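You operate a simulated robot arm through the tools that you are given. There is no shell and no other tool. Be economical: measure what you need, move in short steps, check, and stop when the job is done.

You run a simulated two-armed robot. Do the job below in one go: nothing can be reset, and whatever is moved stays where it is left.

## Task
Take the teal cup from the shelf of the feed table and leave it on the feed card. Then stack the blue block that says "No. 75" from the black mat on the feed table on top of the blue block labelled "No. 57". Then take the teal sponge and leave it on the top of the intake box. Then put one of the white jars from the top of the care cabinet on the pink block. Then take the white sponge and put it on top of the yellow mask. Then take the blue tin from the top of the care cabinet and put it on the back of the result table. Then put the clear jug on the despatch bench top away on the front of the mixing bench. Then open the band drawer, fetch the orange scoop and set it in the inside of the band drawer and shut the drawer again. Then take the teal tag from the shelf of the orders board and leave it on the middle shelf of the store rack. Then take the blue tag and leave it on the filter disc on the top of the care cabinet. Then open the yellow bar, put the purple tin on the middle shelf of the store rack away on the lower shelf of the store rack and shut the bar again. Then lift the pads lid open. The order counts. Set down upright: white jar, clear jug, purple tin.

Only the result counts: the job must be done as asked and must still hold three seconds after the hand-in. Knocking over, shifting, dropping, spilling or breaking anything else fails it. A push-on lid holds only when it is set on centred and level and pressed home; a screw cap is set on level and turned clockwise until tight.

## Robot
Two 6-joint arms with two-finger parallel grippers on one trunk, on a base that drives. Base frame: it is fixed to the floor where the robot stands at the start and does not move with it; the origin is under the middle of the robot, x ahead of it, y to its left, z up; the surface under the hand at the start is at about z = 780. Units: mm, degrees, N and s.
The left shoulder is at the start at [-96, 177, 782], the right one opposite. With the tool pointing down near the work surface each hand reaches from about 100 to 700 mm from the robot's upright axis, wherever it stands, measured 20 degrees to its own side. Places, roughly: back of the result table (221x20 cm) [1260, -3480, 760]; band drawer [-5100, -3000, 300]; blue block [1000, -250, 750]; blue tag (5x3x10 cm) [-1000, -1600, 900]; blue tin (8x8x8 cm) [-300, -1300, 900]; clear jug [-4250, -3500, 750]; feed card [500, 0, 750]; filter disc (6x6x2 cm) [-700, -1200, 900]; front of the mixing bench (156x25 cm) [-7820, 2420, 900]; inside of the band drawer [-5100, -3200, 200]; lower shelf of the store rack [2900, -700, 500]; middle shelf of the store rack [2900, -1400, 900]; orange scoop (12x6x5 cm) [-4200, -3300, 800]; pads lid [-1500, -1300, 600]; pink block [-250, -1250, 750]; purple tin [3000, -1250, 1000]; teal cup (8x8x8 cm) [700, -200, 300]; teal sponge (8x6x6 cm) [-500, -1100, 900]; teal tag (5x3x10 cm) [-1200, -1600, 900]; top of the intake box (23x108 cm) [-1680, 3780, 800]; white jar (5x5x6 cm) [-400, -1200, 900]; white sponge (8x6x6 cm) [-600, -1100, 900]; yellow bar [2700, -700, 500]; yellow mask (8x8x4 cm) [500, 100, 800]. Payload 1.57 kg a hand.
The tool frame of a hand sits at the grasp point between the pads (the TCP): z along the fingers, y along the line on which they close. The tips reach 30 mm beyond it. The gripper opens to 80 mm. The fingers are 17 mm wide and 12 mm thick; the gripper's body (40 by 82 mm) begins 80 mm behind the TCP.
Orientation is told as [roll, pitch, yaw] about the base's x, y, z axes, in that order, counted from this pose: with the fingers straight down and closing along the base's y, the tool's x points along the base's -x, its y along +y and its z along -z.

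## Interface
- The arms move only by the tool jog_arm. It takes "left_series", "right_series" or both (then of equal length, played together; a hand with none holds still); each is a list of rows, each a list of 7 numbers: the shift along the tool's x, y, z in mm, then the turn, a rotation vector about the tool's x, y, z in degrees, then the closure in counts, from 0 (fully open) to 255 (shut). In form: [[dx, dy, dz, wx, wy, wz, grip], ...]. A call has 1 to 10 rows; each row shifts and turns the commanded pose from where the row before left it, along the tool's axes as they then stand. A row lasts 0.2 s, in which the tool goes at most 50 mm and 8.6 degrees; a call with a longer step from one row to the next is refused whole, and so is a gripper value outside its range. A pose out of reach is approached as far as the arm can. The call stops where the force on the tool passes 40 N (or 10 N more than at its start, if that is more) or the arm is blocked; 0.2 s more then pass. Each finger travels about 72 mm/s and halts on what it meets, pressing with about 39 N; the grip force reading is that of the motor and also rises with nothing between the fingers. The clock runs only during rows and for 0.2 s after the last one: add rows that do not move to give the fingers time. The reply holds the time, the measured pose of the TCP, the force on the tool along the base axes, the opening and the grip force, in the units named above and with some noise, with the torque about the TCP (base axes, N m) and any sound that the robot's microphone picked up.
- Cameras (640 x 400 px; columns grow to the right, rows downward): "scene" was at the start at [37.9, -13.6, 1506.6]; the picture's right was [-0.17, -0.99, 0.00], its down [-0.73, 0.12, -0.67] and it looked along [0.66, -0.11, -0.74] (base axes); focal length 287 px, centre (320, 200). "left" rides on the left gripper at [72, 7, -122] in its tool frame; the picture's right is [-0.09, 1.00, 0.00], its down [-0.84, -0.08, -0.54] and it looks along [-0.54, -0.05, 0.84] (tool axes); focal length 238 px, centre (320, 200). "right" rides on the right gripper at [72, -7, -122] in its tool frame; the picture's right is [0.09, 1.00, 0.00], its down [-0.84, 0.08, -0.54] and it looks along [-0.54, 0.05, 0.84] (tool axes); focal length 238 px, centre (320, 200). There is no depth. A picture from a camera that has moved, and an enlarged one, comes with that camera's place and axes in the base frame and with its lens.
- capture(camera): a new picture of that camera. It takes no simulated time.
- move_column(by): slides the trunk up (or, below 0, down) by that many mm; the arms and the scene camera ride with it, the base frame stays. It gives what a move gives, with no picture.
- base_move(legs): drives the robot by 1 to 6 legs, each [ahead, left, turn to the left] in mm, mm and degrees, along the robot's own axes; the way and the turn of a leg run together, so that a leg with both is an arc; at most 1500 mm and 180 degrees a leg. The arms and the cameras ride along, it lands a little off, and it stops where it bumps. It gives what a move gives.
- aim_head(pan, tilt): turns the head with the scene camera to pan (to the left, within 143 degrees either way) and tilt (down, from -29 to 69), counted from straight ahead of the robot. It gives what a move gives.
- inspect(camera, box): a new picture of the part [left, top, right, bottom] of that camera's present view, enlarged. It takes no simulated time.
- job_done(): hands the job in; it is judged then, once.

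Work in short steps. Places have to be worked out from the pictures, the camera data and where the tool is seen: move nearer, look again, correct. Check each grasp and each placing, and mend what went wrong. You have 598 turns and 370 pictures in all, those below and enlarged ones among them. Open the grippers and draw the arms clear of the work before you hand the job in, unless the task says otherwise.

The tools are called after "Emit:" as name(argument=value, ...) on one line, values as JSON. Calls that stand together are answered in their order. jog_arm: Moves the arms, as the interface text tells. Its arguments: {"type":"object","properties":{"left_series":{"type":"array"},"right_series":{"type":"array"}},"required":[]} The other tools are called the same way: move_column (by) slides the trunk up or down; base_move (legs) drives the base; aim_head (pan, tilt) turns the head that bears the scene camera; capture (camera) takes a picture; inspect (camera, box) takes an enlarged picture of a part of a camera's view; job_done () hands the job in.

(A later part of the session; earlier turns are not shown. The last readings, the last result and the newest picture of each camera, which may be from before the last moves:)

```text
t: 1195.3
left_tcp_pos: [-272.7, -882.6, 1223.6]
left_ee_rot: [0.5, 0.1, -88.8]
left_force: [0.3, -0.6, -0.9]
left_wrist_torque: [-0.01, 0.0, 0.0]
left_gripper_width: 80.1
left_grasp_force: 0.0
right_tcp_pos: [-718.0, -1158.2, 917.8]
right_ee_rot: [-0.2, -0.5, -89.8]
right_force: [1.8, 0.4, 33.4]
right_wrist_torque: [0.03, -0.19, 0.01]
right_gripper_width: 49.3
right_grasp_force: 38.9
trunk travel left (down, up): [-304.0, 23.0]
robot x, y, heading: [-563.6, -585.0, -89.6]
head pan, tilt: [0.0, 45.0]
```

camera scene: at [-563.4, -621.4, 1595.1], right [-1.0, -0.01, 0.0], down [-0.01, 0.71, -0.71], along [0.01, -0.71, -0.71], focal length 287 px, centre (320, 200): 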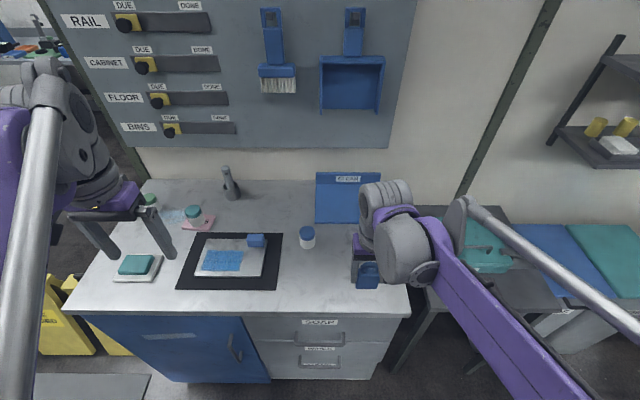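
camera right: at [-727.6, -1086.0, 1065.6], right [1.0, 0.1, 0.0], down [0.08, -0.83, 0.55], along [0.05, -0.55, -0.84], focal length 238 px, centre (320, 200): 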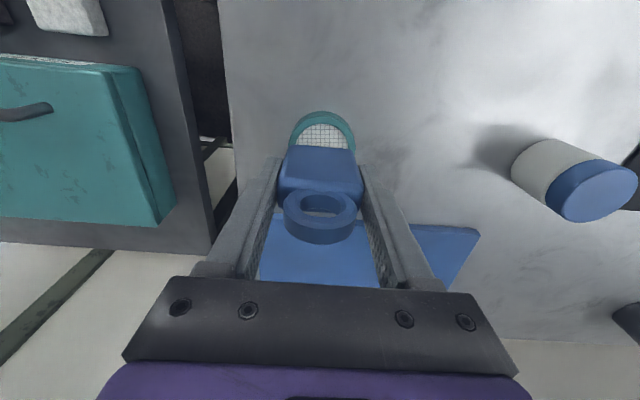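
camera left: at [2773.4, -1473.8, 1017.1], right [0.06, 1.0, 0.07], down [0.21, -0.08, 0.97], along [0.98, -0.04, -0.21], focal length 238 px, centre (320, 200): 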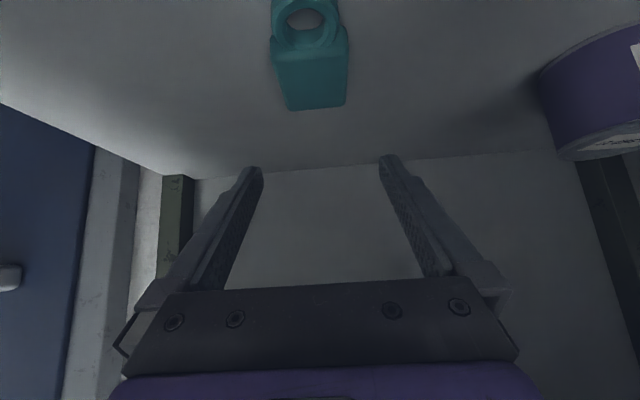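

Contact was made early; the tag slid a little in the fingers and rests on the disc. Release and rise.

Emit:
jog_arm(right_series=[[0, 0, -1.5, 0, 0, 0, 255], [0, 0, 0, 0, 0, 0, 170], [0, 0, 0, 0, 0, 0, 90], [0, 0, 0, 0, 0, 0, 0], [0, 0, 0, 0, 0, 0, 0], [0, 0, -30, 0, 0, 0, 0], [0, 0, -45, 0, 0, 0, 0], [0, 0, -45, 0, 0, 0, 0], [40, 0, 0, 0, 0, 0, 0], [0, 0, 0, 0, 0, 0, 0]])

Emit:
capture(camera="right")

Emit:
inspect(camera="scene", box=[310, 170, 450, 270])

```text
t: 1197.5
left_tcp_pos: [-273.6, -886.5, 1222.6]
left_ee_rot: [0.6, 0.3, -88.8]
left_force: [-0.1, 0.0, 0.0]
left_wrist_torque: [-0.03, -0.02, 0.02]
left_gripper_width: 80.0
left_grasp_force: 0.1
right_tcp_pos: [-719.2, -1118.9, 1036.5]
right_ee_rot: [-0.2, -0.5, -89.8]
right_force: [-0.5, 0.0, 0.1]
right_wrist_torque: [0.04, 0.0, 0.02]
right_gripper_width: 80.0
right_grasp_force: 0.1
trunk travel left (down, up): [-304.0, 23.0]
robot x, y, heading: [-567.5, -579.0, -89.3]
head pan, tilt: [0.0, 45.0]
```

```text
146 pictures are left
camera right: at [-726.7, -1044.6, 1159.0], right [1.0, 0.1, 0.0], down [0.08, -0.83, 0.55], along [0.05, -0.54, -0.84], focal length 238 px, centre (320, 200)
```

right: 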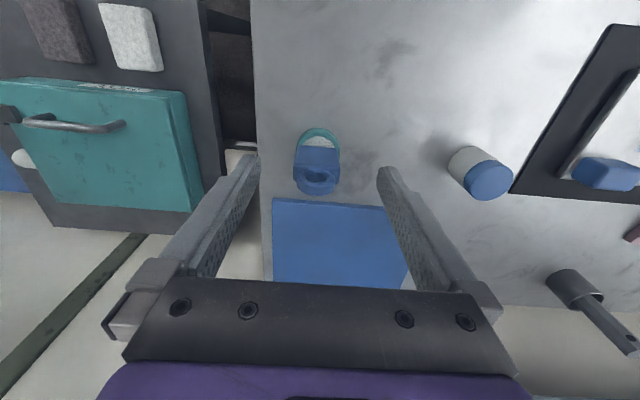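

```text
4.00 times, centred on (380, 220) of scene
camera zoom: at [-563.3, -623.0, 1595.3], right [-1.0, -0.01, 0.0], down [-0.01, 0.71, -0.71], along [0.01, -0.71, -0.71], focal length 1147 px, centre (80, 120)
```

zoom: 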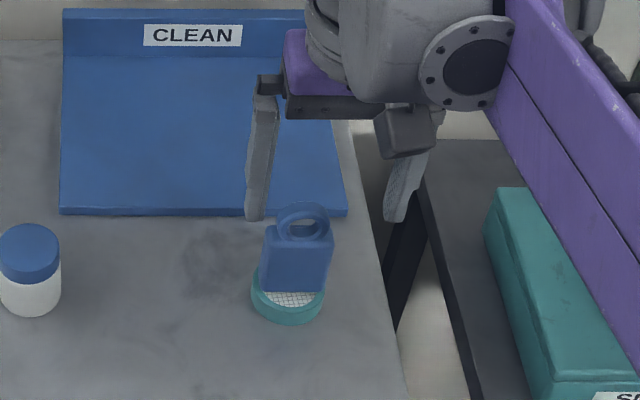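

The blue tag stands on the filter disc. Next the store rack's yellow bar; I retract both hands and drive back through the corridor.

Emit:
jog_arm(left_series=[[0, 0, 30, 0, 0, 0, 0], [0, 0, 30, 0, 0, 0, 0], [0, 0, 30, 0, 0, 0, 0], [0, 0, 30, 0, 0, 0, 0], [0, 0, 30, 0, 0, 0, 0]], right_series=[[45, 0, -10, 0, 0, 0, 0], [45, 0, 0, 0, 0, 0, 0], [45, 0, 0, 0, 0, 0, 0], [45, 0, 0, 0, 0, 0, 0], [20, 0, 0, 0, 0, 0, 0]])

Emit:
base_move(legs=[[-90, 0, 0], [0, 0, 89.5], [0, -170, 0]])

```text
t: 1198.8
left_tcp_pos: [-272.0, -884.8, 1074.9]
left_ee_rot: [0.7, 0.2, -88.9]
left_force: [-0.2, -1.0, 0.0]
left_wrist_torque: [-0.01, -0.03, -0.04]
left_gripper_width: 79.9
left_grasp_force: 0.0
right_tcp_pos: [-719.7, -917.9, 1046.0]
right_ee_rot: [-0.2, -0.4, -89.8]
right_force: [-0.4, -0.2, 0.6]
right_wrist_torque: [0.02, -0.01, -0.05]
right_gripper_width: 80.0
right_grasp_force: 0.1
trunk travel left (down, up): [-304.0, 23.0]
robot x, y, heading: [-564.1, -580.7, -89.3]
head pan, tilt: [0.0, 45.0]
```

```text
t: 1205.4
left_tcp_pos: [-258.3, -373.1, 1074.2]
left_ee_rot: [0.6, 0.1, 0.4]
left_force: [0.0, 0.4, 0.4]
left_wrist_torque: [-0.03, -0.01, -0.03]
left_gripper_width: 80.0
left_grasp_force: 0.0
right_tcp_pos: [-231.1, -820.9, 1047.3]
right_ee_rot: [-0.2, -0.4, -0.5]
right_force: [0.6, -0.2, -0.1]
right_wrist_torque: [0.05, 0.01, -0.02]
right_gripper_width: 80.1
right_grasp_force: 0.1
trunk travel left (down, up): [-304.0, 23.0]
robot x, y, heading: [-564.9, -662.1, -0.2]
head pan, tilt: [0.0, 45.0]
```

Emit:
base_move(legs=[[1500, 0, 0.2], [720, 0, 0], [450, 0, 0]])

Emit:
aim_head(pan=0, tilt=35)

Emit:
capture(camera="scene")

```text
t: 1218.6
left_tcp_pos: [2388.0, -345.5, 1074.9]
left_ee_rot: [0.6, 0.1, 1.1]
left_force: [0.0, -0.6, 0.6]
left_wrist_torque: [-0.01, -0.01, 0.0]
left_gripper_width: 80.1
left_grasp_force: 0.0
right_tcp_pos: [2420.7, -794.7, 1047.2]
right_ee_rot: [-0.2, -0.4, 0.3]
right_force: [0.9, 0.9, -0.9]
right_wrist_torque: [-0.01, 0.0, 0.0]
right_gripper_width: 80.2
right_grasp_force: 0.1
trunk travel left (down, up): [-304.0, 23.0]
robot x, y, heading: [2086.8, -638.4, 0.5]
head pan, tilt: [0.0, 45.0]
```

```text
t: 1219.3
left_tcp_pos: [2387.8, -346.4, 1074.0]
left_ee_rot: [0.6, 0.2, 1.2]
left_force: [-0.2, 0.3, -0.4]
left_wrist_torque: [0.0, 0.01, 0.02]
left_gripper_width: 79.7
left_grasp_force: 0.0
right_tcp_pos: [2422.5, -793.8, 1045.8]
right_ee_rot: [-0.2, -0.4, 0.3]
right_force: [1.2, -0.3, 0.7]
right_wrist_torque: [-0.02, -0.02, 0.01]
right_gripper_width: 79.9
right_grasp_force: 0.0
trunk travel left (down, up): [-304.0, 23.0]
robot x, y, heading: [2085.8, -636.6, 0.6]
head pan, tilt: [0.0, 35.0]
```

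```text
144 pictures are left
camera scene: at [2131.8, -638.2, 1610.1], right [0.01, -1.0, 0.0], down [-0.57, -0.01, -0.82], along [0.82, 0.01, -0.57], focal length 287 px, centre (320, 200)
```

scene: 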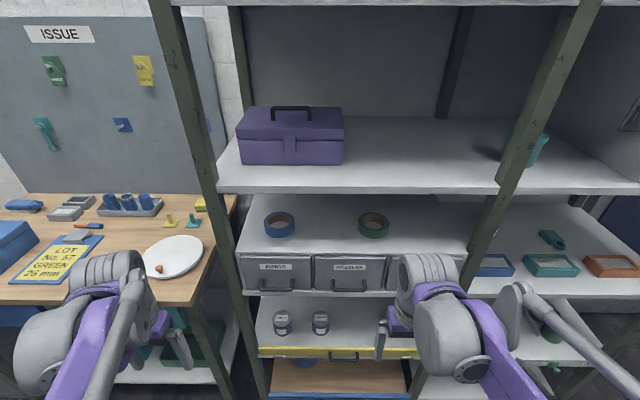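

Emit:
inspect(camera="scene", box=[220, 270, 460, 400])

Emit:
move_column(by=-250)

Emit:
aim_head(pan=5, tilt=45)

Emit:
capture(camera="scene")

```text
2.67 times, centred on (340, 335) of scene
camera zoom: at [2131.8, -638.2, 1610.1], right [0.01, -1.0, 0.0], down [-0.57, -0.01, -0.82], along [0.82, 0.01, -0.57], focal length 765 px, centre (267, -160)
```

zoom: 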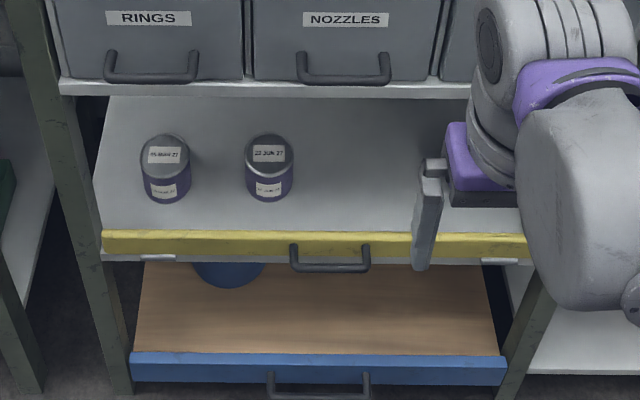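

```text
t: 1221.9
left_tcp_pos: [2387.4, -345.9, 823.8]
left_ee_rot: [0.7, 0.2, 1.2]
left_force: [-0.2, 1.0, 0.5]
left_wrist_torque: [0.02, 0.0, 0.01]
left_gripper_width: 80.3
left_grasp_force: 0.0
right_tcp_pos: [2422.7, -794.0, 796.2]
right_ee_rot: [-0.2, -0.4, 0.1]
right_force: [0.2, -0.5, 0.2]
right_wrist_torque: [0.0, -0.02, -0.02]
right_gripper_width: 80.2
right_grasp_force: 0.0
trunk travel left (down, up): [-54.0, 273.0]
robot x, y, heading: [2087.2, -637.0, 0.8]
head pan, tilt: [0.0, 35.0]
```

```text
t: 1222.6
left_tcp_pos: [2388.2, -346.0, 824.7]
left_ee_rot: [0.6, 0.2, 1.2]
left_force: [0.3, -0.7, 0.1]
left_wrist_torque: [-0.02, -0.01, -0.01]
left_gripper_width: 80.1
left_grasp_force: 0.1
right_tcp_pos: [2421.5, -795.1, 796.1]
right_ee_rot: [-0.1, -0.3, 0.3]
right_force: [0.4, -0.7, 1.4]
right_wrist_torque: [0.02, -0.01, 0.01]
right_gripper_width: 80.1
right_grasp_force: 0.1
trunk travel left (down, up): [-54.0, 273.0]
robot x, y, heading: [2086.7, -637.1, 0.5]
head pan, tilt: [5.0, 45.0]
```

```text
142 pictures are left
camera scene: at [2163.5, -630.8, 1333.4], right [0.1, -1.0, 0.0], down [-0.7, -0.07, -0.71], along [0.7, 0.07, -0.71], focal length 287 px, centre (320, 200)
```

scene: 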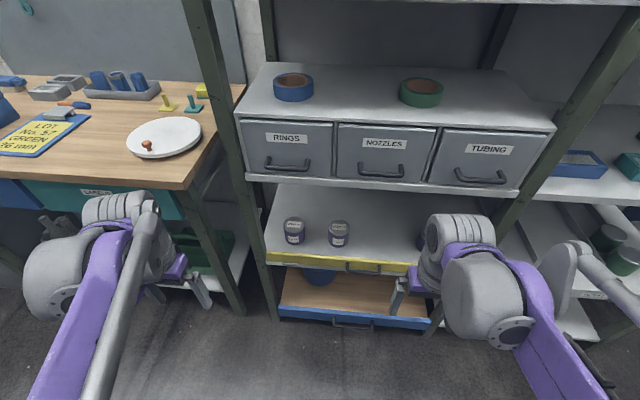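

I tilt the right hand 45° so its camera looks at the yellow bar horizontally.

Emit:
jog_arm(right_series=[[0, 15, 10, 0, -7.5, 0, 0], [0, 15, 10, 0, -7.5, 0, 0], [0, 15, 10, 0, -7.5, 0, 0], [0, 10, 10, 0, -7.5, 0, 0], [0, 10, 10, 0, -7.5, 0, 0], [0, 10, 10, 0, -7.5, 0, 0], [0, 0, 0, 0, 0, 0, 0]])

Emit:
capture(camera="right")

```text
t: 1224.2
left_tcp_pos: [2387.2, -346.9, 824.2]
left_ee_rot: [0.6, 0.2, 1.2]
left_force: [0.9, 0.0, -0.5]
left_wrist_torque: [-0.02, 0.02, -0.01]
left_gripper_width: 80.1
left_grasp_force: 0.1
right_tcp_pos: [2440.6, -720.4, 741.0]
right_ee_rot: [-0.3, -45.6, 0.4]
right_force: [-0.4, 0.6, -0.2]
right_wrist_torque: [0.04, -0.01, 0.0]
right_gripper_width: 80.1
right_grasp_force: 0.1
trunk travel left (down, up): [-54.0, 273.0]
robot x, y, heading: [2085.6, -637.6, 0.5]
head pan, tilt: [5.0, 45.0]
```

```text
141 pictures are left
camera right: at [2303.1, -726.5, 776.4], right [-0.07, 1.0, -0.07], down [0.2, 0.08, 0.98], along [0.98, 0.05, -0.2], focal length 238 px, centre (320, 200)
```

right: 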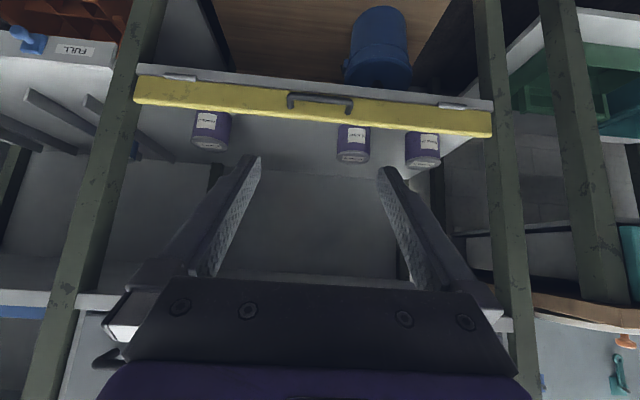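

Emit:
inspect(camera="right", box=[130, 60, 510, 170])

```text
1.68 times, centred on (320, 115) of right
camera zoom: at [2303.1, -726.5, 776.4], right [-0.07, 1.0, -0.07], down [0.2, 0.08, 0.98], along [0.98, 0.05, -0.2], focal length 401 px, centre (320, 343)
```

zoom: 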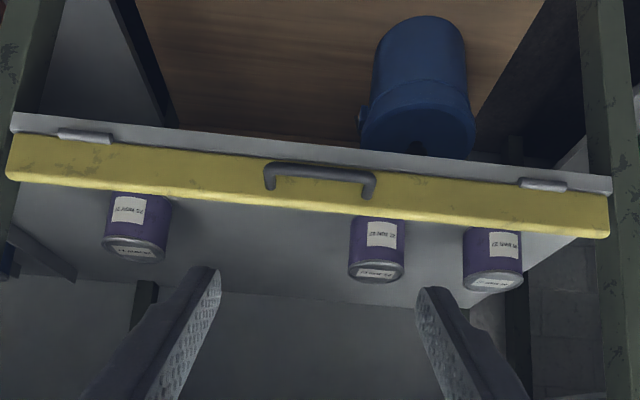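

The bar is a flap hinged along its bottom edge, with a handle. I roll the right hand 90° about its tool axis so the fingers straddle the handle rod.

Emit:
jog_arm(right_series=[[0, 0, 0, 0, 0, 8.5, 0], [0, 0, 0, 0, 0, 8.5, 0], [0, 0, 0, 0, 0, 8.5, 0], [0, 0, 0, 0, 0, 8.5, 0], [0, 0, 0, 0, 0, 8.5, 0], [0, 0, 0, 0, 0, 8.5, 0], [0, 0, 0, 0, 0, 8.5, 0], [0, 0, 0, 0, 0, 8.5, 0], [0, 0, 0, 0, 0, 8.5, 0], [0, 0, 0, 0, 0, 8.5, 0]])

Emit:
jog_arm(right_series=[[0, 0, 0, 0, 0, 5, 0], [0, 0, 40, 0, 0, 0, 159], [0, 0, 40, 0, 0, 0, 159], [0, 0, 0, 0, 0, 0, 159]])

Emit:
capture(camera="right")

Emit:
aim_head(pan=-5, tilt=50)

Emit:
capture(camera="scene")

```text
t: 1226.4
left_tcp_pos: [2388.4, -346.6, 824.8]
left_ee_rot: [0.7, 0.1, 1.1]
left_force: [-0.4, 0.3, 0.3]
left_wrist_torque: [0.02, 0.03, 0.02]
left_gripper_width: 80.0
left_grasp_force: 0.1
right_tcp_pos: [2440.8, -720.9, 741.6]
right_ee_rot: [45.3, -3.6, -86.3]
right_force: [-0.3, 0.3, -0.5]
right_wrist_torque: [-0.01, 0.01, -0.01]
right_gripper_width: 80.3
right_grasp_force: 0.1
trunk travel left (down, up): [-54.0, 273.0]
robot x, y, heading: [2085.5, -638.8, 0.5]
head pan, tilt: [5.0, 45.0]
```

```text
t: 1227.4
left_tcp_pos: [2387.7, -346.4, 823.9]
left_ee_rot: [0.6, 0.2, 1.2]
left_force: [0.2, -0.1, 0.1]
left_wrist_torque: [0.02, 0.01, 0.0]
left_gripper_width: 80.1
left_grasp_force: 0.0
right_tcp_pos: [2497.5, -719.6, 684.5]
right_ee_rot: [45.4, -0.2, -89.8]
right_force: [-0.8, -1.0, 0.1]
right_wrist_torque: [-0.05, 0.01, -0.05]
right_gripper_width: 30.2
right_grasp_force: 0.0
trunk travel left (down, up): [-54.0, 273.0]
robot x, y, heading: [2085.6, -636.3, 0.4]
head pan, tilt: [5.0, 45.0]
```

```text
139 pictures are left
camera right: at [2405.5, -646.9, 766.9], right [0.7, 0.1, 0.71], down [-0.33, -0.84, 0.44], along [0.64, -0.54, -0.55], focal length 238 px, centre (320, 200)
```

right: 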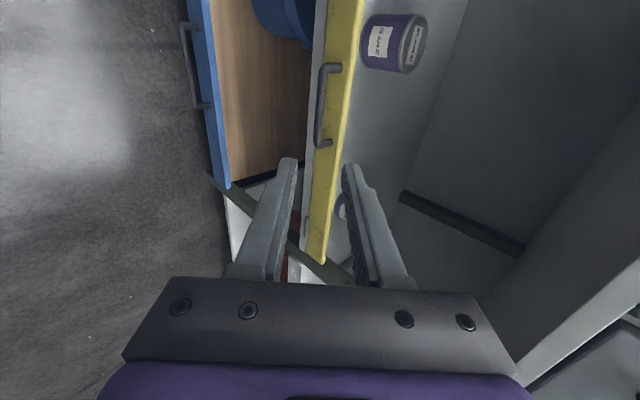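

```text
t: 1228.1
left_tcp_pos: [2387.0, -345.2, 823.5]
left_ee_rot: [0.6, 0.3, 1.3]
left_force: [-0.3, 1.1, 0.4]
left_wrist_torque: [0.0, 0.02, -0.01]
left_gripper_width: 80.1
left_grasp_force: 0.0
right_tcp_pos: [2498.1, -719.3, 685.4]
right_ee_rot: [45.4, -0.2, -89.8]
right_force: [-1.0, -0.5, -0.4]
right_wrist_torque: [0.0, -0.05, -0.02]
right_gripper_width: 30.1
right_grasp_force: 0.1
trunk travel left (down, up): [-54.0, 273.0]
robot x, y, heading: [2087.2, -638.0, 0.5]
head pan, tilt: [-5.0, 50.0]
```

```text
138 pictures are left
camera scene: at [2159.3, -644.6, 1326.5], right [-0.08, -1.0, 0.0], down [-0.76, 0.06, -0.64], along [0.64, -0.05, -0.77], focal length 287 px, centre (320, 200)
```

scene: 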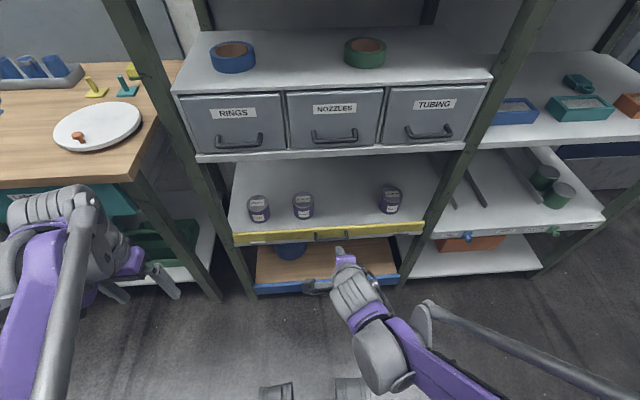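

Emit:
inspect(camera="scene", box=[230, 200, 430, 300])

```text
3.20 times, centred on (330, 250) of scene
camera zoom: at [2159.3, -644.6, 1326.5], right [-0.08, -1.0, 0.0], down [-0.76, 0.06, -0.64], along [0.64, -0.05, -0.77], focal length 918 px, centre (288, 40)
```

zoom: 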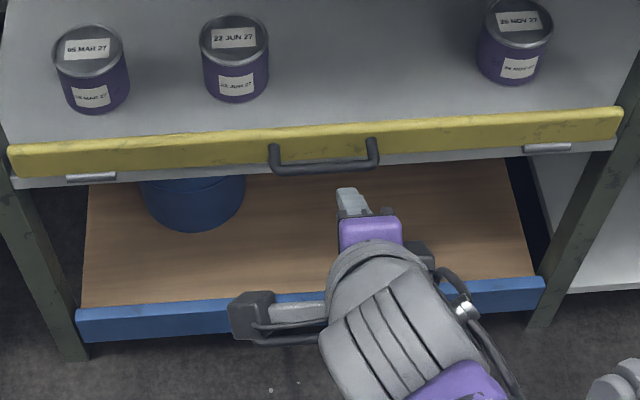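

Rod triangulated at (2649,-717,534), straight along my tool axis. I advance.

Emit:
jog_arm(right_series=[[0, 0, 45, 0, 0, 0, 159], [0, 0, 45, 0, 0, 0, 159], [0, 0, 45, 0, 0, 0, 159], [0, 0, 25, 0, 0, 0, 159], [0, 0, 0, 0, 0, 0, 159]])

Emit:
capture(camera="right")

```text
t: 1229.3
left_tcp_pos: [2387.6, -345.7, 825.2]
left_ee_rot: [0.6, 0.2, 1.2]
left_force: [-0.1, 0.7, 0.5]
left_wrist_torque: [0.01, -0.01, -0.03]
left_gripper_width: 80.0
left_grasp_force: 0.1
right_tcp_pos: [2613.1, -719.4, 573.0]
right_ee_rot: [45.4, -0.2, -89.6]
right_force: [-0.1, -0.1, 0.1]
right_wrist_torque: [-0.01, 0.0, -0.02]
right_gripper_width: 30.2
right_grasp_force: 0.0
trunk travel left (down, up): [-54.0, 273.0]
robot x, y, heading: [2085.4, -637.8, 0.3]
head pan, tilt: [-5.0, 50.0]
```

```text
136 pictures are left
camera right: at [2520.2, -646.1, 654.6], right [0.7, 0.1, 0.71], down [-0.33, -0.84, 0.44], along [0.64, -0.54, -0.55], focal length 238 px, centre (320, 200)
```

right: 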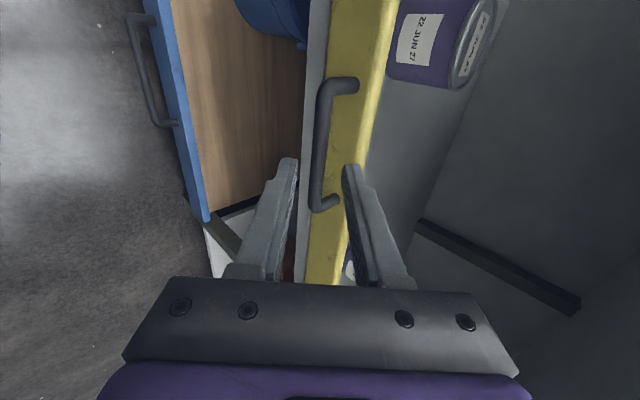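

Emit:
jog_arm(right_series=[[0, -1, 20, 0, 0, 0, 159], [0, 0, 18, 0, 0, 0, 159], [0, 0, 0, 0, 0, 0, 159]])

Emit:
capture(camera="right")

```text
t: 1230.1
left_tcp_pos: [2387.6, -345.2, 824.4]
left_ee_rot: [0.6, 0.2, 1.2]
left_force: [-0.7, 0.6, -0.1]
left_wrist_torque: [0.0, 0.0, 0.0]
left_gripper_width: 80.1
left_grasp_force: 0.0
right_tcp_pos: [2638.4, -721.1, 544.8]
right_ee_rot: [45.4, -0.2, -89.8]
right_force: [-0.7, 0.6, 0.5]
right_wrist_torque: [0.0, 0.0, -0.02]
right_gripper_width: 30.5
right_grasp_force: 0.1
trunk travel left (down, up): [-54.0, 273.0]
robot x, y, heading: [2085.6, -641.6, 0.4]
head pan, tilt: [-5.0, 50.0]
```

```text
135 pictures are left
camera right: at [2545.8, -646.9, 627.3], right [0.7, 0.1, 0.71], down [-0.33, -0.84, 0.44], along [0.64, -0.54, -0.55], focal length 238 px, centre (320, 200)
```

right: 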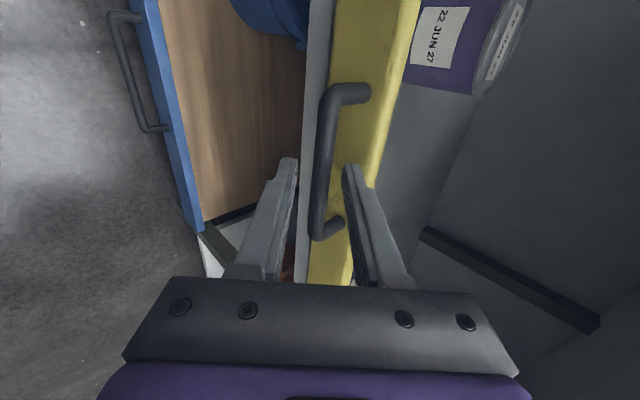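

Rod is between the fingers. Close on it.

Emit:
jog_arm(right_series=[[0, 0, 0, 0, 0, 0, 255], [0, 0, 0, 0, 0, 0, 255], [0, 0, 0, 0, 0, 0, 255]])

Emit:
capture(camera="right")

```text
t: 1230.9
left_tcp_pos: [2388.3, -346.5, 824.9]
left_ee_rot: [0.7, 0.2, 1.2]
left_force: [0.1, 0.0, -0.2]
left_wrist_torque: [0.0, -0.01, -0.01]
left_gripper_width: 80.0
left_grasp_force: 0.0
right_tcp_pos: [2637.7, -719.2, 545.7]
right_ee_rot: [45.4, -0.2, -89.8]
right_force: [3.6, 0.1, 0.8]
right_wrist_torque: [0.07, -0.06, -0.11]
right_gripper_width: 11.7
right_grasp_force: 28.8
trunk travel left (down, up): [-54.0, 273.0]
robot x, y, heading: [2085.6, -640.2, 0.5]
head pan, tilt: [-5.0, 50.0]
```

```text
134 pictures are left
camera right: at [2546.0, -646.9, 627.4], right [0.7, 0.1, 0.71], down [-0.33, -0.84, 0.44], along [0.64, -0.54, -0.55], focal length 238 px, centre (320, 200)
```

right: 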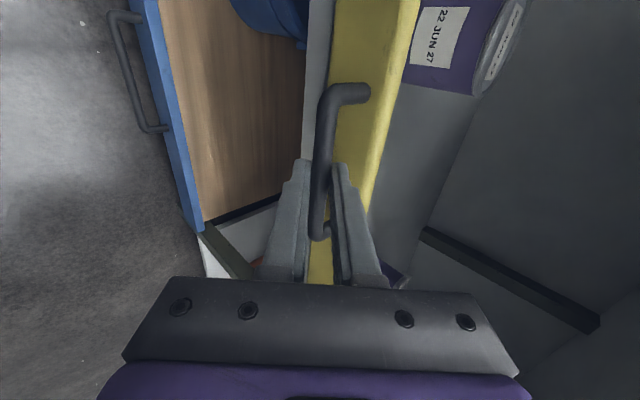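

Rod gripped (11.7 mm). I swing it outward along the hinge arc (hinge ≈(2685, z 485)), first 30°.

Emit:
jog_arm(right_series=[[0, -7.5, 0.2, 0, 0, 0, 255], [0, -7.5, 0.2, 0, 0, 0, 255], [0, -7.2, 2.1, 0, 0, 0, 255], [0, -7.2, 2.1, 0, 0, 0, 255], [0, 0, 0, 0, 0, 0, 255]])

Emit:
inspect(camera="scene", box=[230, 180, 430, 300])

```text
t: 1232.1
left_tcp_pos: [2389.0, -346.5, 824.3]
left_ee_rot: [0.5, 0.3, 1.2]
left_force: [-0.3, -0.4, 0.2]
left_wrist_torque: [-0.02, 0.01, 0.02]
left_gripper_width: 80.1
left_grasp_force: 0.1
right_tcp_pos: [2622.8, -720.4, 521.6]
right_ee_rot: [45.5, -0.2, -89.7]
right_force: [14.2, 1.2, -0.8]
right_wrist_torque: [0.09, -0.23, -0.11]
right_gripper_width: 11.8
right_grasp_force: 28.8
trunk travel left (down, up): [-54.0, 273.0]
robot x, y, heading: [2084.5, -642.3, 0.6]
head pan, tilt: [-5.0, 50.0]
```

```text
3.20 times, centred on (330, 240) of scene
camera zoom: at [2160.4, -644.6, 1326.4], right [-0.08, -1.0, 0.0], down [-0.76, 0.06, -0.64], along [0.64, -0.05, -0.77], focal length 918 px, centre (288, 72)
```

zoom: 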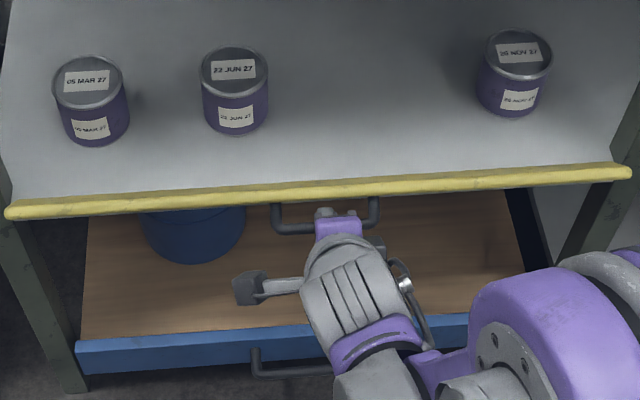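

It swings open. Continue along the arc.

Emit:
jog_arm(right_series=[[0, -5.2, 5.2, 0, 0, 0, 255], [0, -6.4, 3.9, 0, 0, 0, 255], [0, -5.2, 5.5, 0, 0, 0, 255], [0, -5.2, 5.5, 0, 0, 0, 255], [0, 0, 0, 0, 0, 0, 255]])

Emit:
jog_arm(right_series=[[0, -3.6, 6.6, 0, 0, 0, 255], [0, -3.6, 6.6, 0, 0, 0, 255], [0, -1.8, 7.2, 0, 0, 0, 255], [0, -1.8, 7.2, 0, 0, 0, 255], [0, 0, 0, 0, 0, 0, 255]])

Emit:
inspect(camera="scene", box=[230, 180, 430, 300])

```text
t: 1232.9
left_tcp_pos: [2388.6, -346.4, 824.7]
left_ee_rot: [0.6, 0.2, 1.2]
left_force: [-0.4, -1.0, 0.3]
left_wrist_torque: [0.01, -0.04, 0.0]
left_gripper_width: 80.0
left_grasp_force: 0.1
right_tcp_pos: [2621.9, -719.2, 502.6]
right_ee_rot: [46.1, -0.1, -89.6]
right_force: [0.0, -1.2, 7.1]
right_wrist_torque: [-0.16, -0.43, -0.59]
right_gripper_width: 11.5
right_grasp_force: 29.1
trunk travel left (down, up): [-54.0, 273.0]
robot x, y, heading: [2085.1, -638.7, 0.6]
head pan, tilt: [-5.0, 50.0]
stopped in row 4 (right hand): the force on the tool passed its limit at 46 N (the readings are from after the stop); the commanded pose is now the measured one
```

```text
t: 1233.3
left_tcp_pos: [2387.6, -346.6, 825.4]
left_ee_rot: [0.6, 0.0, 1.2]
left_force: [0.5, -0.1, 0.1]
left_wrist_torque: [0.0, -0.01, 0.02]
left_gripper_width: 80.0
left_grasp_force: 0.0
right_tcp_pos: [2621.1, -720.2, 501.4]
right_ee_rot: [46.6, -0.1, -89.6]
right_force: [-14.6, -1.0, 25.5]
right_wrist_torque: [0.23, -1.46, -0.45]
right_gripper_width: 11.4
right_grasp_force: 29.2
trunk travel left (down, up): [-54.0, 273.0]
robot x, y, heading: [2084.3, -639.6, 0.5]
head pan, tilt: [-5.0, 50.0]
stopped in row 2 (right hand): the force on the tool passed its limit at 49 N (the readings are from after the stop); the commanded pose is now the measured one
```

```text
3.20 times, centred on (330, 240) of scene
camera zoom: at [2156.6, -644.5, 1326.7], right [-0.08, -1.0, 0.0], down [-0.76, 0.06, -0.64], along [0.64, -0.05, -0.76], focal length 918 px, centre (288, 72)
```

zoom: 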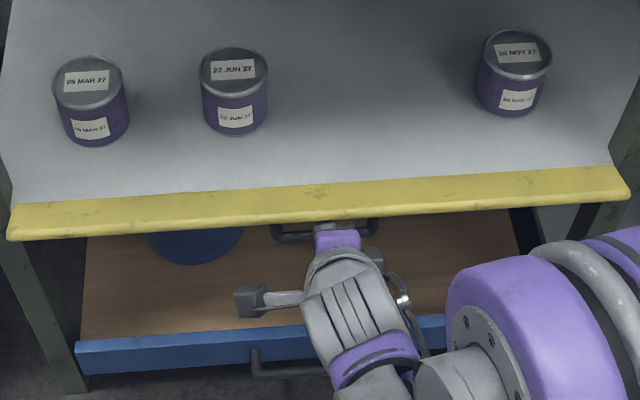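

The flap is about 60° open and my finger starts to jam against it. I release the rod and withdraw, then see where the flap settles.

Emit:
jog_arm(right_series=[[0, 0, -1, 0, 0, 0, 200], [0, 0, 0, 0, 0, 0, 165], [0, 0, 0, 0, 0, 0, 165], [0, 0, -15, 0, 0, 0, 165], [0, 0, -40, 0, 0, 0, 165], [0, 0, -45, 0, 0, 0, 165], [0, 0, -45, 0, 0, 0, 100], [0, 0, 0, 0, 0, 0, 100]])

Emit:
inspect(camera="scene", box=[210, 180, 450, 310])

Emit:
capture(camera="right")

```text
t: 1235.2
left_tcp_pos: [2389.0, -346.8, 823.6]
left_ee_rot: [0.7, 0.1, 1.3]
left_force: [0.1, -0.1, -1.9]
left_wrist_torque: [0.01, 0.02, 0.0]
left_gripper_width: 80.0
left_grasp_force: 0.3
right_tcp_pos: [2519.4, -720.9, 597.8]
right_ee_rot: [46.4, -0.1, -89.6]
right_force: [-0.1, -0.4, -0.2]
right_wrist_torque: [-0.01, -0.04, 0.05]
right_gripper_width: 48.5
right_grasp_force: 0.1
trunk travel left (down, up): [-54.0, 273.0]
robot x, y, heading: [2086.6, -640.0, 0.5]
head pan, tilt: [-5.0, 50.0]
```

```text
2.67 times, centred on (330, 245) of scene
camera zoom: at [2159.9, -644.7, 1326.4], right [-0.08, -1.0, 0.0], down [-0.76, 0.06, -0.64], along [0.64, -0.05, -0.77], focal length 765 px, centre (293, 80)
```

zoom: 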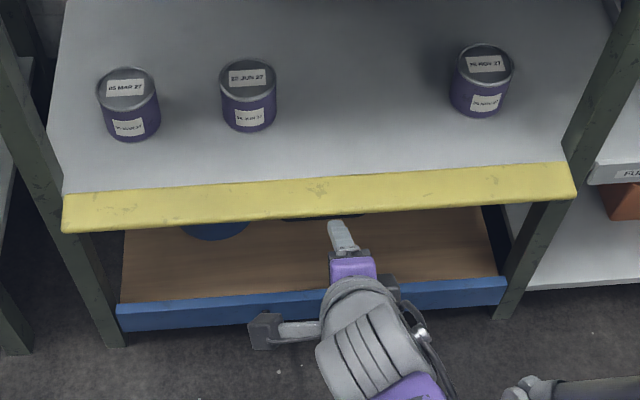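

```text
130 pictures are left
camera right: at [2424.3, -647.6, 678.6], right [0.69, 0.1, 0.72], down [-0.33, -0.84, 0.43], along [0.65, -0.54, -0.54], focal length 238 px, centre (320, 200)
```

right: 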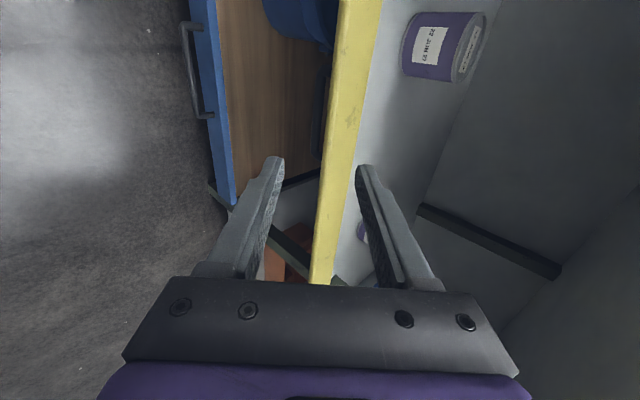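

The flap stays open. Now the purple tin on the middle shelf: I slide to y≈-1430, tilt the left hand 45° and raise it to shelf height.

Emit:
base_move(legs=[[-60, 0, -0.5], [0, -800, 0]])

Emit:
jog_arm(left_series=[[0, 0, -30, 0, -7.5, 0, 0], [0, 0, -30, 0, -7.5, 0, 0], [-8, 0, -28, 0, -7.5, 0, 0], [-12, 0, -27, 0, -7.5, 0, 0], [-15, 0, -25, 0, -7.5, 0, 0], [-18, 0, -23, 0, -7.5, 0, 0], [-20, 0, -20, 0, 0, 0, 0], [0, 0, 0, 0, 0, 0, 0]])

Emit:
aim_head(pan=15, tilt=25)

Emit:
capture(camera="scene")

Emit:
capture(camera="left")

```text
t: 1243.1
left_tcp_pos: [2329.1, -1150.0, 823.0]
left_ee_rot: [0.6, 0.3, -0.2]
left_force: [0.2, -0.4, -0.4]
left_wrist_torque: [0.02, 0.0, 0.0]
left_gripper_width: 80.3
left_grasp_force: 0.1
right_tcp_pos: [2450.9, -1527.3, 598.4]
right_ee_rot: [46.4, -0.1, -91.0]
right_force: [0.3, 0.9, -0.7]
right_wrist_torque: [-0.01, -0.05, 0.01]
right_gripper_width: 48.6
right_grasp_force: 0.2
trunk travel left (down, up): [-54.0, 273.0]
robot x, y, heading: [2022.7, -1434.9, -0.6]
head pan, tilt: [-5.0, 50.0]
```

```text
t: 1244.9
left_tcp_pos: [2328.4, -1153.6, 1029.1]
left_ee_rot: [0.8, -44.8, -0.8]
left_force: [-0.2, 0.0, 0.0]
left_wrist_torque: [0.02, -0.03, 0.0]
left_gripper_width: 79.9
left_grasp_force: 0.1
right_tcp_pos: [2451.1, -1527.7, 598.7]
right_ee_rot: [46.4, -0.2, -90.9]
right_force: [0.3, -0.5, 0.9]
right_wrist_torque: [-0.02, 0.01, 0.0]
right_gripper_width: 48.5
right_grasp_force: 0.0
trunk travel left (down, up): [-54.0, 273.0]
robot x, y, heading: [2017.8, -1431.6, -1.0]
head pan, tilt: [-5.0, 50.0]
```

```text
t: 1245.8
left_tcp_pos: [2329.1, -1153.6, 1029.7]
left_ee_rot: [0.9, -44.8, -0.8]
left_force: [0.9, -0.9, 0.0]
left_wrist_torque: [0.01, 0.0, -0.01]
left_gripper_width: 80.0
left_grasp_force: 0.0
right_tcp_pos: [2451.7, -1526.7, 597.5]
right_ee_rot: [46.4, -0.1, -91.0]
right_force: [0.6, 0.1, -0.5]
right_wrist_torque: [0.02, 0.01, -0.03]
right_gripper_width: 48.6
right_grasp_force: 0.1
trunk travel left (down, up): [-54.0, 273.0]
robot x, y, heading: [2020.8, -1435.5, -0.9]
head pan, tilt: [15.0, 25.0]
```

```text
129 pictures are left
camera scene: at [2107.1, -1412.9, 1363.9], right [0.24, -0.97, 0.0], down [-0.41, -0.1, -0.91], along [0.88, 0.22, -0.42], focal length 287 px, centre (320, 200)
```

scene: 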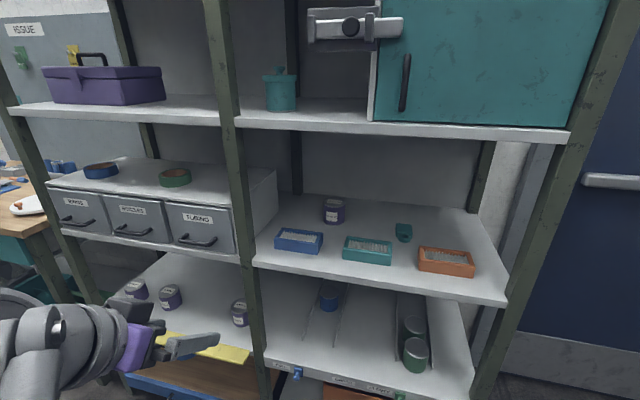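

```text
128 pictures are left
camera left: at [2192.5, -1146.4, 1064.4], right [0.07, 0.99, 0.07], down [0.21, -0.09, 0.97], along [0.97, -0.05, -0.22], focal length 238 px, centre (320, 200)
```

left: 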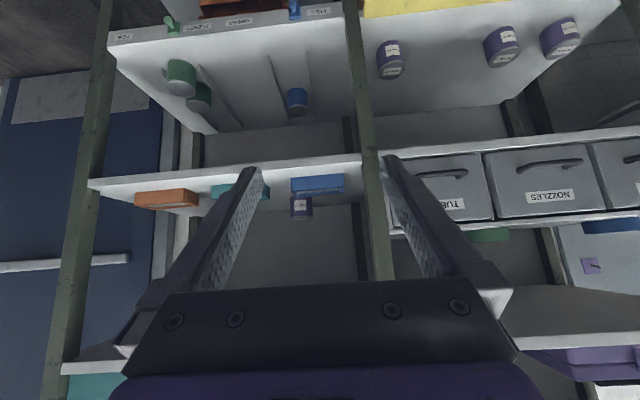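

Tin ≈(2940,-1249). I line up the left hand at y≈-1249, z≈1000 and drive in.

Emit:
jog_arm(left_series=[[7, -32, 7, 0, 0, 0, 0], [7, -32, 7, 0, 0, 0, 0], [7, -32, 7, 0, 0, 0, 0], [0, 0, 0, 0, 0, 0, 0]])

Emit:
base_move(legs=[[300, 0, 0.9]])

Emit:
capture(camera="left")

Emit:
aim_head(pan=20, tilt=35)

Emit:
capture(camera="scene")

```text
t: 1246.8
left_tcp_pos: [2329.0, -1249.8, 999.3]
left_ee_rot: [0.9, -44.8, -0.9]
left_force: [-0.1, 0.1, -0.4]
left_wrist_torque: [0.02, 0.04, 0.02]
left_gripper_width: 79.9
left_grasp_force: 0.1
right_tcp_pos: [2451.3, -1527.7, 598.2]
right_ee_rot: [46.3, -0.2, -91.0]
right_force: [0.8, -0.6, -0.2]
right_wrist_torque: [-0.02, 0.04, 0.01]
right_gripper_width: 48.4
right_grasp_force: 0.1
trunk travel left (down, up): [-54.0, 273.0]
robot x, y, heading: [2022.9, -1434.6, -0.9]
head pan, tilt: [15.0, 25.0]
```

```text
t: 1248.8
left_tcp_pos: [2623.2, -1246.8, 999.0]
left_ee_rot: [0.8, -44.7, 0.2]
left_force: [0.1, -0.4, -0.1]
left_wrist_torque: [-0.02, -0.02, 0.02]
left_gripper_width: 79.8
left_grasp_force: 0.1
right_tcp_pos: [2751.6, -1522.3, 597.6]
right_ee_rot: [46.4, 0.0, -90.2]
right_force: [-0.3, 0.5, -0.5]
right_wrist_torque: [0.0, 0.01, 0.03]
right_gripper_width: 48.5
right_grasp_force: 0.1
trunk travel left (down, up): [-54.0, 273.0]
robot x, y, heading: [2317.8, -1438.5, 0.2]
head pan, tilt: [15.0, 25.0]
```

```text
127 pictures are left
camera left: at [2487.3, -1241.4, 1033.1], right [0.05, 1.0, 0.07], down [0.21, -0.08, 0.97], along [0.98, -0.04, -0.22], focal length 238 px, centre (320, 200)
```

left: 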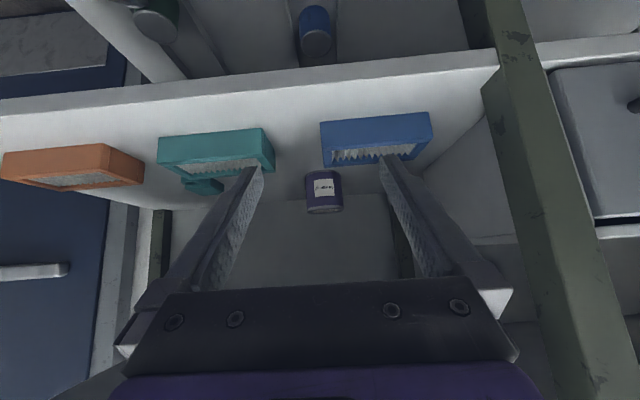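

```text
t: 1249.6
left_tcp_pos: [2623.2, -1245.8, 998.7]
left_ee_rot: [0.8, -44.9, 0.2]
left_force: [-0.2, 0.6, 1.1]
left_wrist_torque: [0.01, 0.03, 0.04]
left_gripper_width: 80.3
left_grasp_force: 0.0
right_tcp_pos: [2750.4, -1521.4, 599.4]
right_ee_rot: [46.4, -0.1, -90.1]
right_force: [-0.2, 0.2, 0.1]
right_wrist_torque: [-0.02, 0.01, -0.04]
right_gripper_width: 48.5
right_grasp_force: 0.0
trunk travel left (down, up): [-54.0, 273.0]
robot x, y, heading: [2317.3, -1436.9, 0.2]
head pan, tilt: [20.0, 35.0]
```

```text
126 pictures are left
camera scene: at [2398.9, -1407.0, 1348.2], right [0.34, -0.94, 0.0], down [-0.54, -0.2, -0.82], along [0.77, 0.28, -0.57], focal length 287 px, centre (320, 200)
```

scene: 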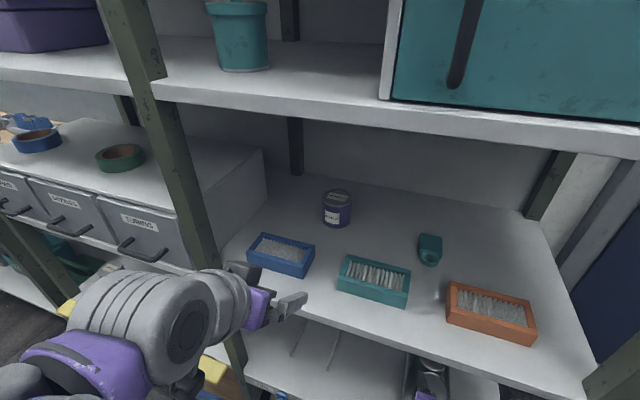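

The tin is at about (2935,-1252). I extend the left hand toward a staging point and look again (right hand stays still).

Emit:
jog_arm(left_series=[[-27.5, -1, 27.5, 0, 0, 0, 0], [-27.5, -1, 27.5, 0, 0, 0, 0], [-27.5, -1, 27.5, 0, 0, 0, 0], [-27.5, -1, 27.5, 0, 0, 0, 0], [-27.5, -1, 27.5, 0, 0, 0, 0], [0, 0, 0, 0, 0, 0, 0]])

Emit:
capture(camera="left")

```text
t: 1251.0
left_tcp_pos: [2818.3, -1249.0, 998.4]
left_ee_rot: [0.9, -44.8, 0.1]
left_force: [0.5, -0.3, 0.0]
left_wrist_torque: [-0.05, 0.0, 0.05]
left_gripper_width: 80.1
left_grasp_force: 0.1
right_tcp_pos: [2751.7, -1522.5, 597.9]
right_ee_rot: [46.4, -0.2, -90.1]
right_force: [-0.1, 0.6, 0.9]
right_wrist_torque: [-0.02, -0.02, -0.01]
right_gripper_width: 48.8
right_grasp_force: 0.0
trunk travel left (down, up): [-54.0, 273.0]
robot x, y, heading: [2320.4, -1435.9, -0.1]
head pan, tilt: [20.0, 35.0]
```

```text
125 pictures are left
camera left: at [2681.5, -1244.5, 1032.7], right [0.05, 1.0, 0.07], down [0.21, -0.08, 0.97], along [0.98, -0.04, -0.22], focal length 238 px, centre (320, 200)
```

left: 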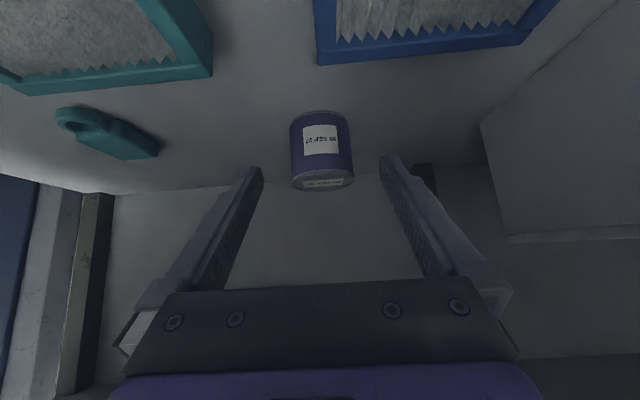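

Emit:
jog_arm(left_series=[[-17.3, -0.7, 17.3, 0, 0, 0, 0], [-17.3, -0.7, 17.3, 0, 0, 0, 0], [0, 0, 40, 0, 0, 0, 0], [0, 0, 0, 0, 0, 0, 0]])

Emit:
capture(camera="left")

```text
t: 1252.0
left_tcp_pos: [2894.5, -1247.6, 968.4]
left_ee_rot: [0.8, -44.8, 0.0]
left_force: [-0.1, -0.4, 0.0]
left_wrist_torque: [-0.01, 0.0, 0.0]
left_gripper_width: 80.0
left_grasp_force: 0.0
right_tcp_pos: [2751.0, -1521.8, 597.4]
right_ee_rot: [46.4, 0.0, -90.1]
right_force: [0.3, -0.4, -0.2]
right_wrist_torque: [-0.01, 0.0, 0.01]
right_gripper_width: 48.8
right_grasp_force: 0.0
trunk travel left (down, up): [-54.0, 273.0]
robot x, y, heading: [2320.3, -1439.0, 0.3]
head pan, tilt: [20.0, 35.0]
```

```text
124 pictures are left
camera left: at [2758.5, -1244.1, 1003.2], right [0.05, 1.0, 0.07], down [0.21, -0.08, 0.97], along [0.98, -0.04, -0.22], focal length 238 px, centre (320, 200)
```

left: 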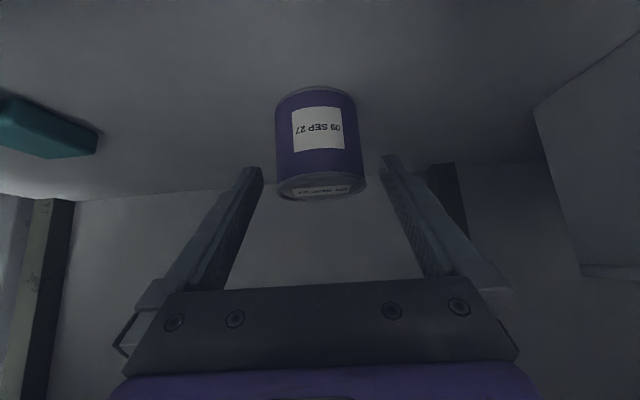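

Centred. I slide in the remaining 67 mm.

Emit:
jog_arm(left_series=[[-1, 0, 25, 0, 0, 0, 0], [-1, 0, 22, 0, 0, 0, 0], [-1, 0, 18, 0, 0, 0, 0], [0, 0, 0, 0, 0, 0, 0]])

Emit:
capture(camera="left")

```text
t: 1253.0
left_tcp_pos: [2943.6, -1247.2, 923.7]
left_ee_rot: [0.8, -44.8, 0.1]
left_force: [0.1, -0.1, -0.4]
left_wrist_torque: [0.01, -0.02, 0.02]
left_gripper_width: 79.7
left_grasp_force: 0.1
right_tcp_pos: [2750.6, -1522.3, 598.4]
right_ee_rot: [46.4, -0.1, -90.0]
right_force: [0.5, 0.7, -0.1]
right_wrist_torque: [-0.02, -0.02, -0.01]
right_gripper_width: 48.8
right_grasp_force: 0.0
trunk travel left (down, up): [-54.0, 273.0]
robot x, y, heading: [2323.0, -1438.5, 0.2]
head pan, tilt: [20.0, 35.0]
```

```text
123 pictures are left
camera left: at [2806.2, -1243.1, 959.6], right [0.05, 1.0, 0.07], down [0.21, -0.08, 0.97], along [0.98, -0.04, -0.22], focal length 238 px, centre (320, 200)
```

left: 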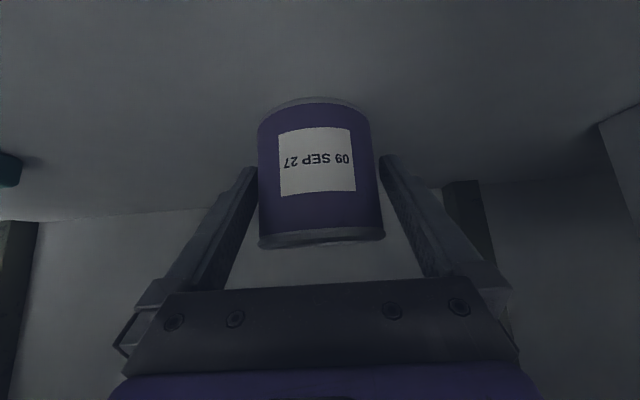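

Emit:
jog_arm(left_series=[[0, 0, 0, 0, 0, 0, 255], [0, 0, 0, 0, 0, 0, 255], [0, 0, 0, 0, 0, 0, 255], [0, 0, 0, 0, 0, 0, 255]])

Emit:
jog_arm(left_series=[[-10, 0, -10, 0, 0, 0, 255], [-14, 0, -14, 0, 0, 0, 255], [-14, 0, -14, 0, 0, 0, 255], [-10, 0, -10, 0, 0, 0, 255], [0, 0, 0, 0, 0, 0, 255]])

Emit:
capture(camera="left")

```text
t: 1254.0
left_tcp_pos: [2943.3, -1247.4, 923.9]
left_ee_rot: [0.8, -44.8, 0.1]
left_force: [-0.1, -0.1, -0.3]
left_wrist_torque: [-0.1, -0.01, -0.03]
left_gripper_width: 71.0
left_grasp_force: 39.3
right_tcp_pos: [2751.2, -1521.7, 597.9]
right_ee_rot: [46.4, 0.0, -90.2]
right_force: [-0.2, 0.3, 0.0]
right_wrist_torque: [0.04, 0.01, -0.01]
right_gripper_width: 48.6
right_grasp_force: 0.1
trunk travel left (down, up): [-54.0, 273.0]
robot x, y, heading: [2322.3, -1438.3, -0.0]
head pan, tilt: [20.0, 35.0]
```

```text
t: 1255.2
left_tcp_pos: [2942.8, -1248.2, 991.6]
left_ee_rot: [0.8, -44.8, 0.1]
left_force: [-0.1, 0.1, -3.2]
left_wrist_torque: [-0.02, 0.04, 0.03]
left_gripper_width: 70.9
left_grasp_force: 39.6
right_tcp_pos: [2750.7, -1521.6, 597.9]
right_ee_rot: [46.3, -0.2, -90.1]
right_force: [0.7, -0.4, -0.4]
right_wrist_torque: [0.02, 0.01, 0.02]
right_gripper_width: 48.6
right_grasp_force: 0.1
trunk travel left (down, up): [-54.0, 273.0]
robot x, y, heading: [2323.4, -1434.8, 0.3]
head pan, tilt: [20.0, 35.0]
```

```text
122 pictures are left
camera left: at [2806.9, -1244.0, 1027.7], right [0.05, 1.0, 0.07], down [0.21, -0.08, 0.97], along [0.98, -0.04, -0.22], focal length 238 px, centre (320, 200)
```

left: 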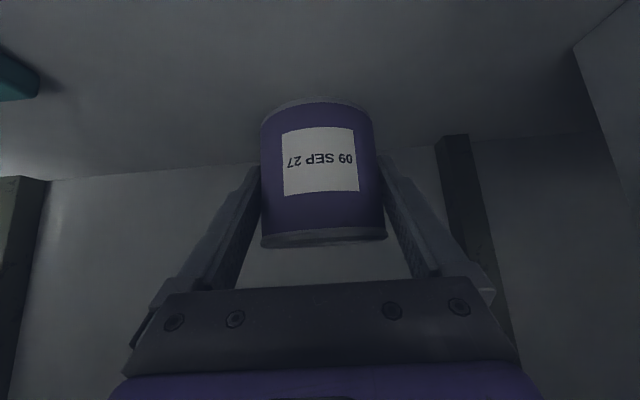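

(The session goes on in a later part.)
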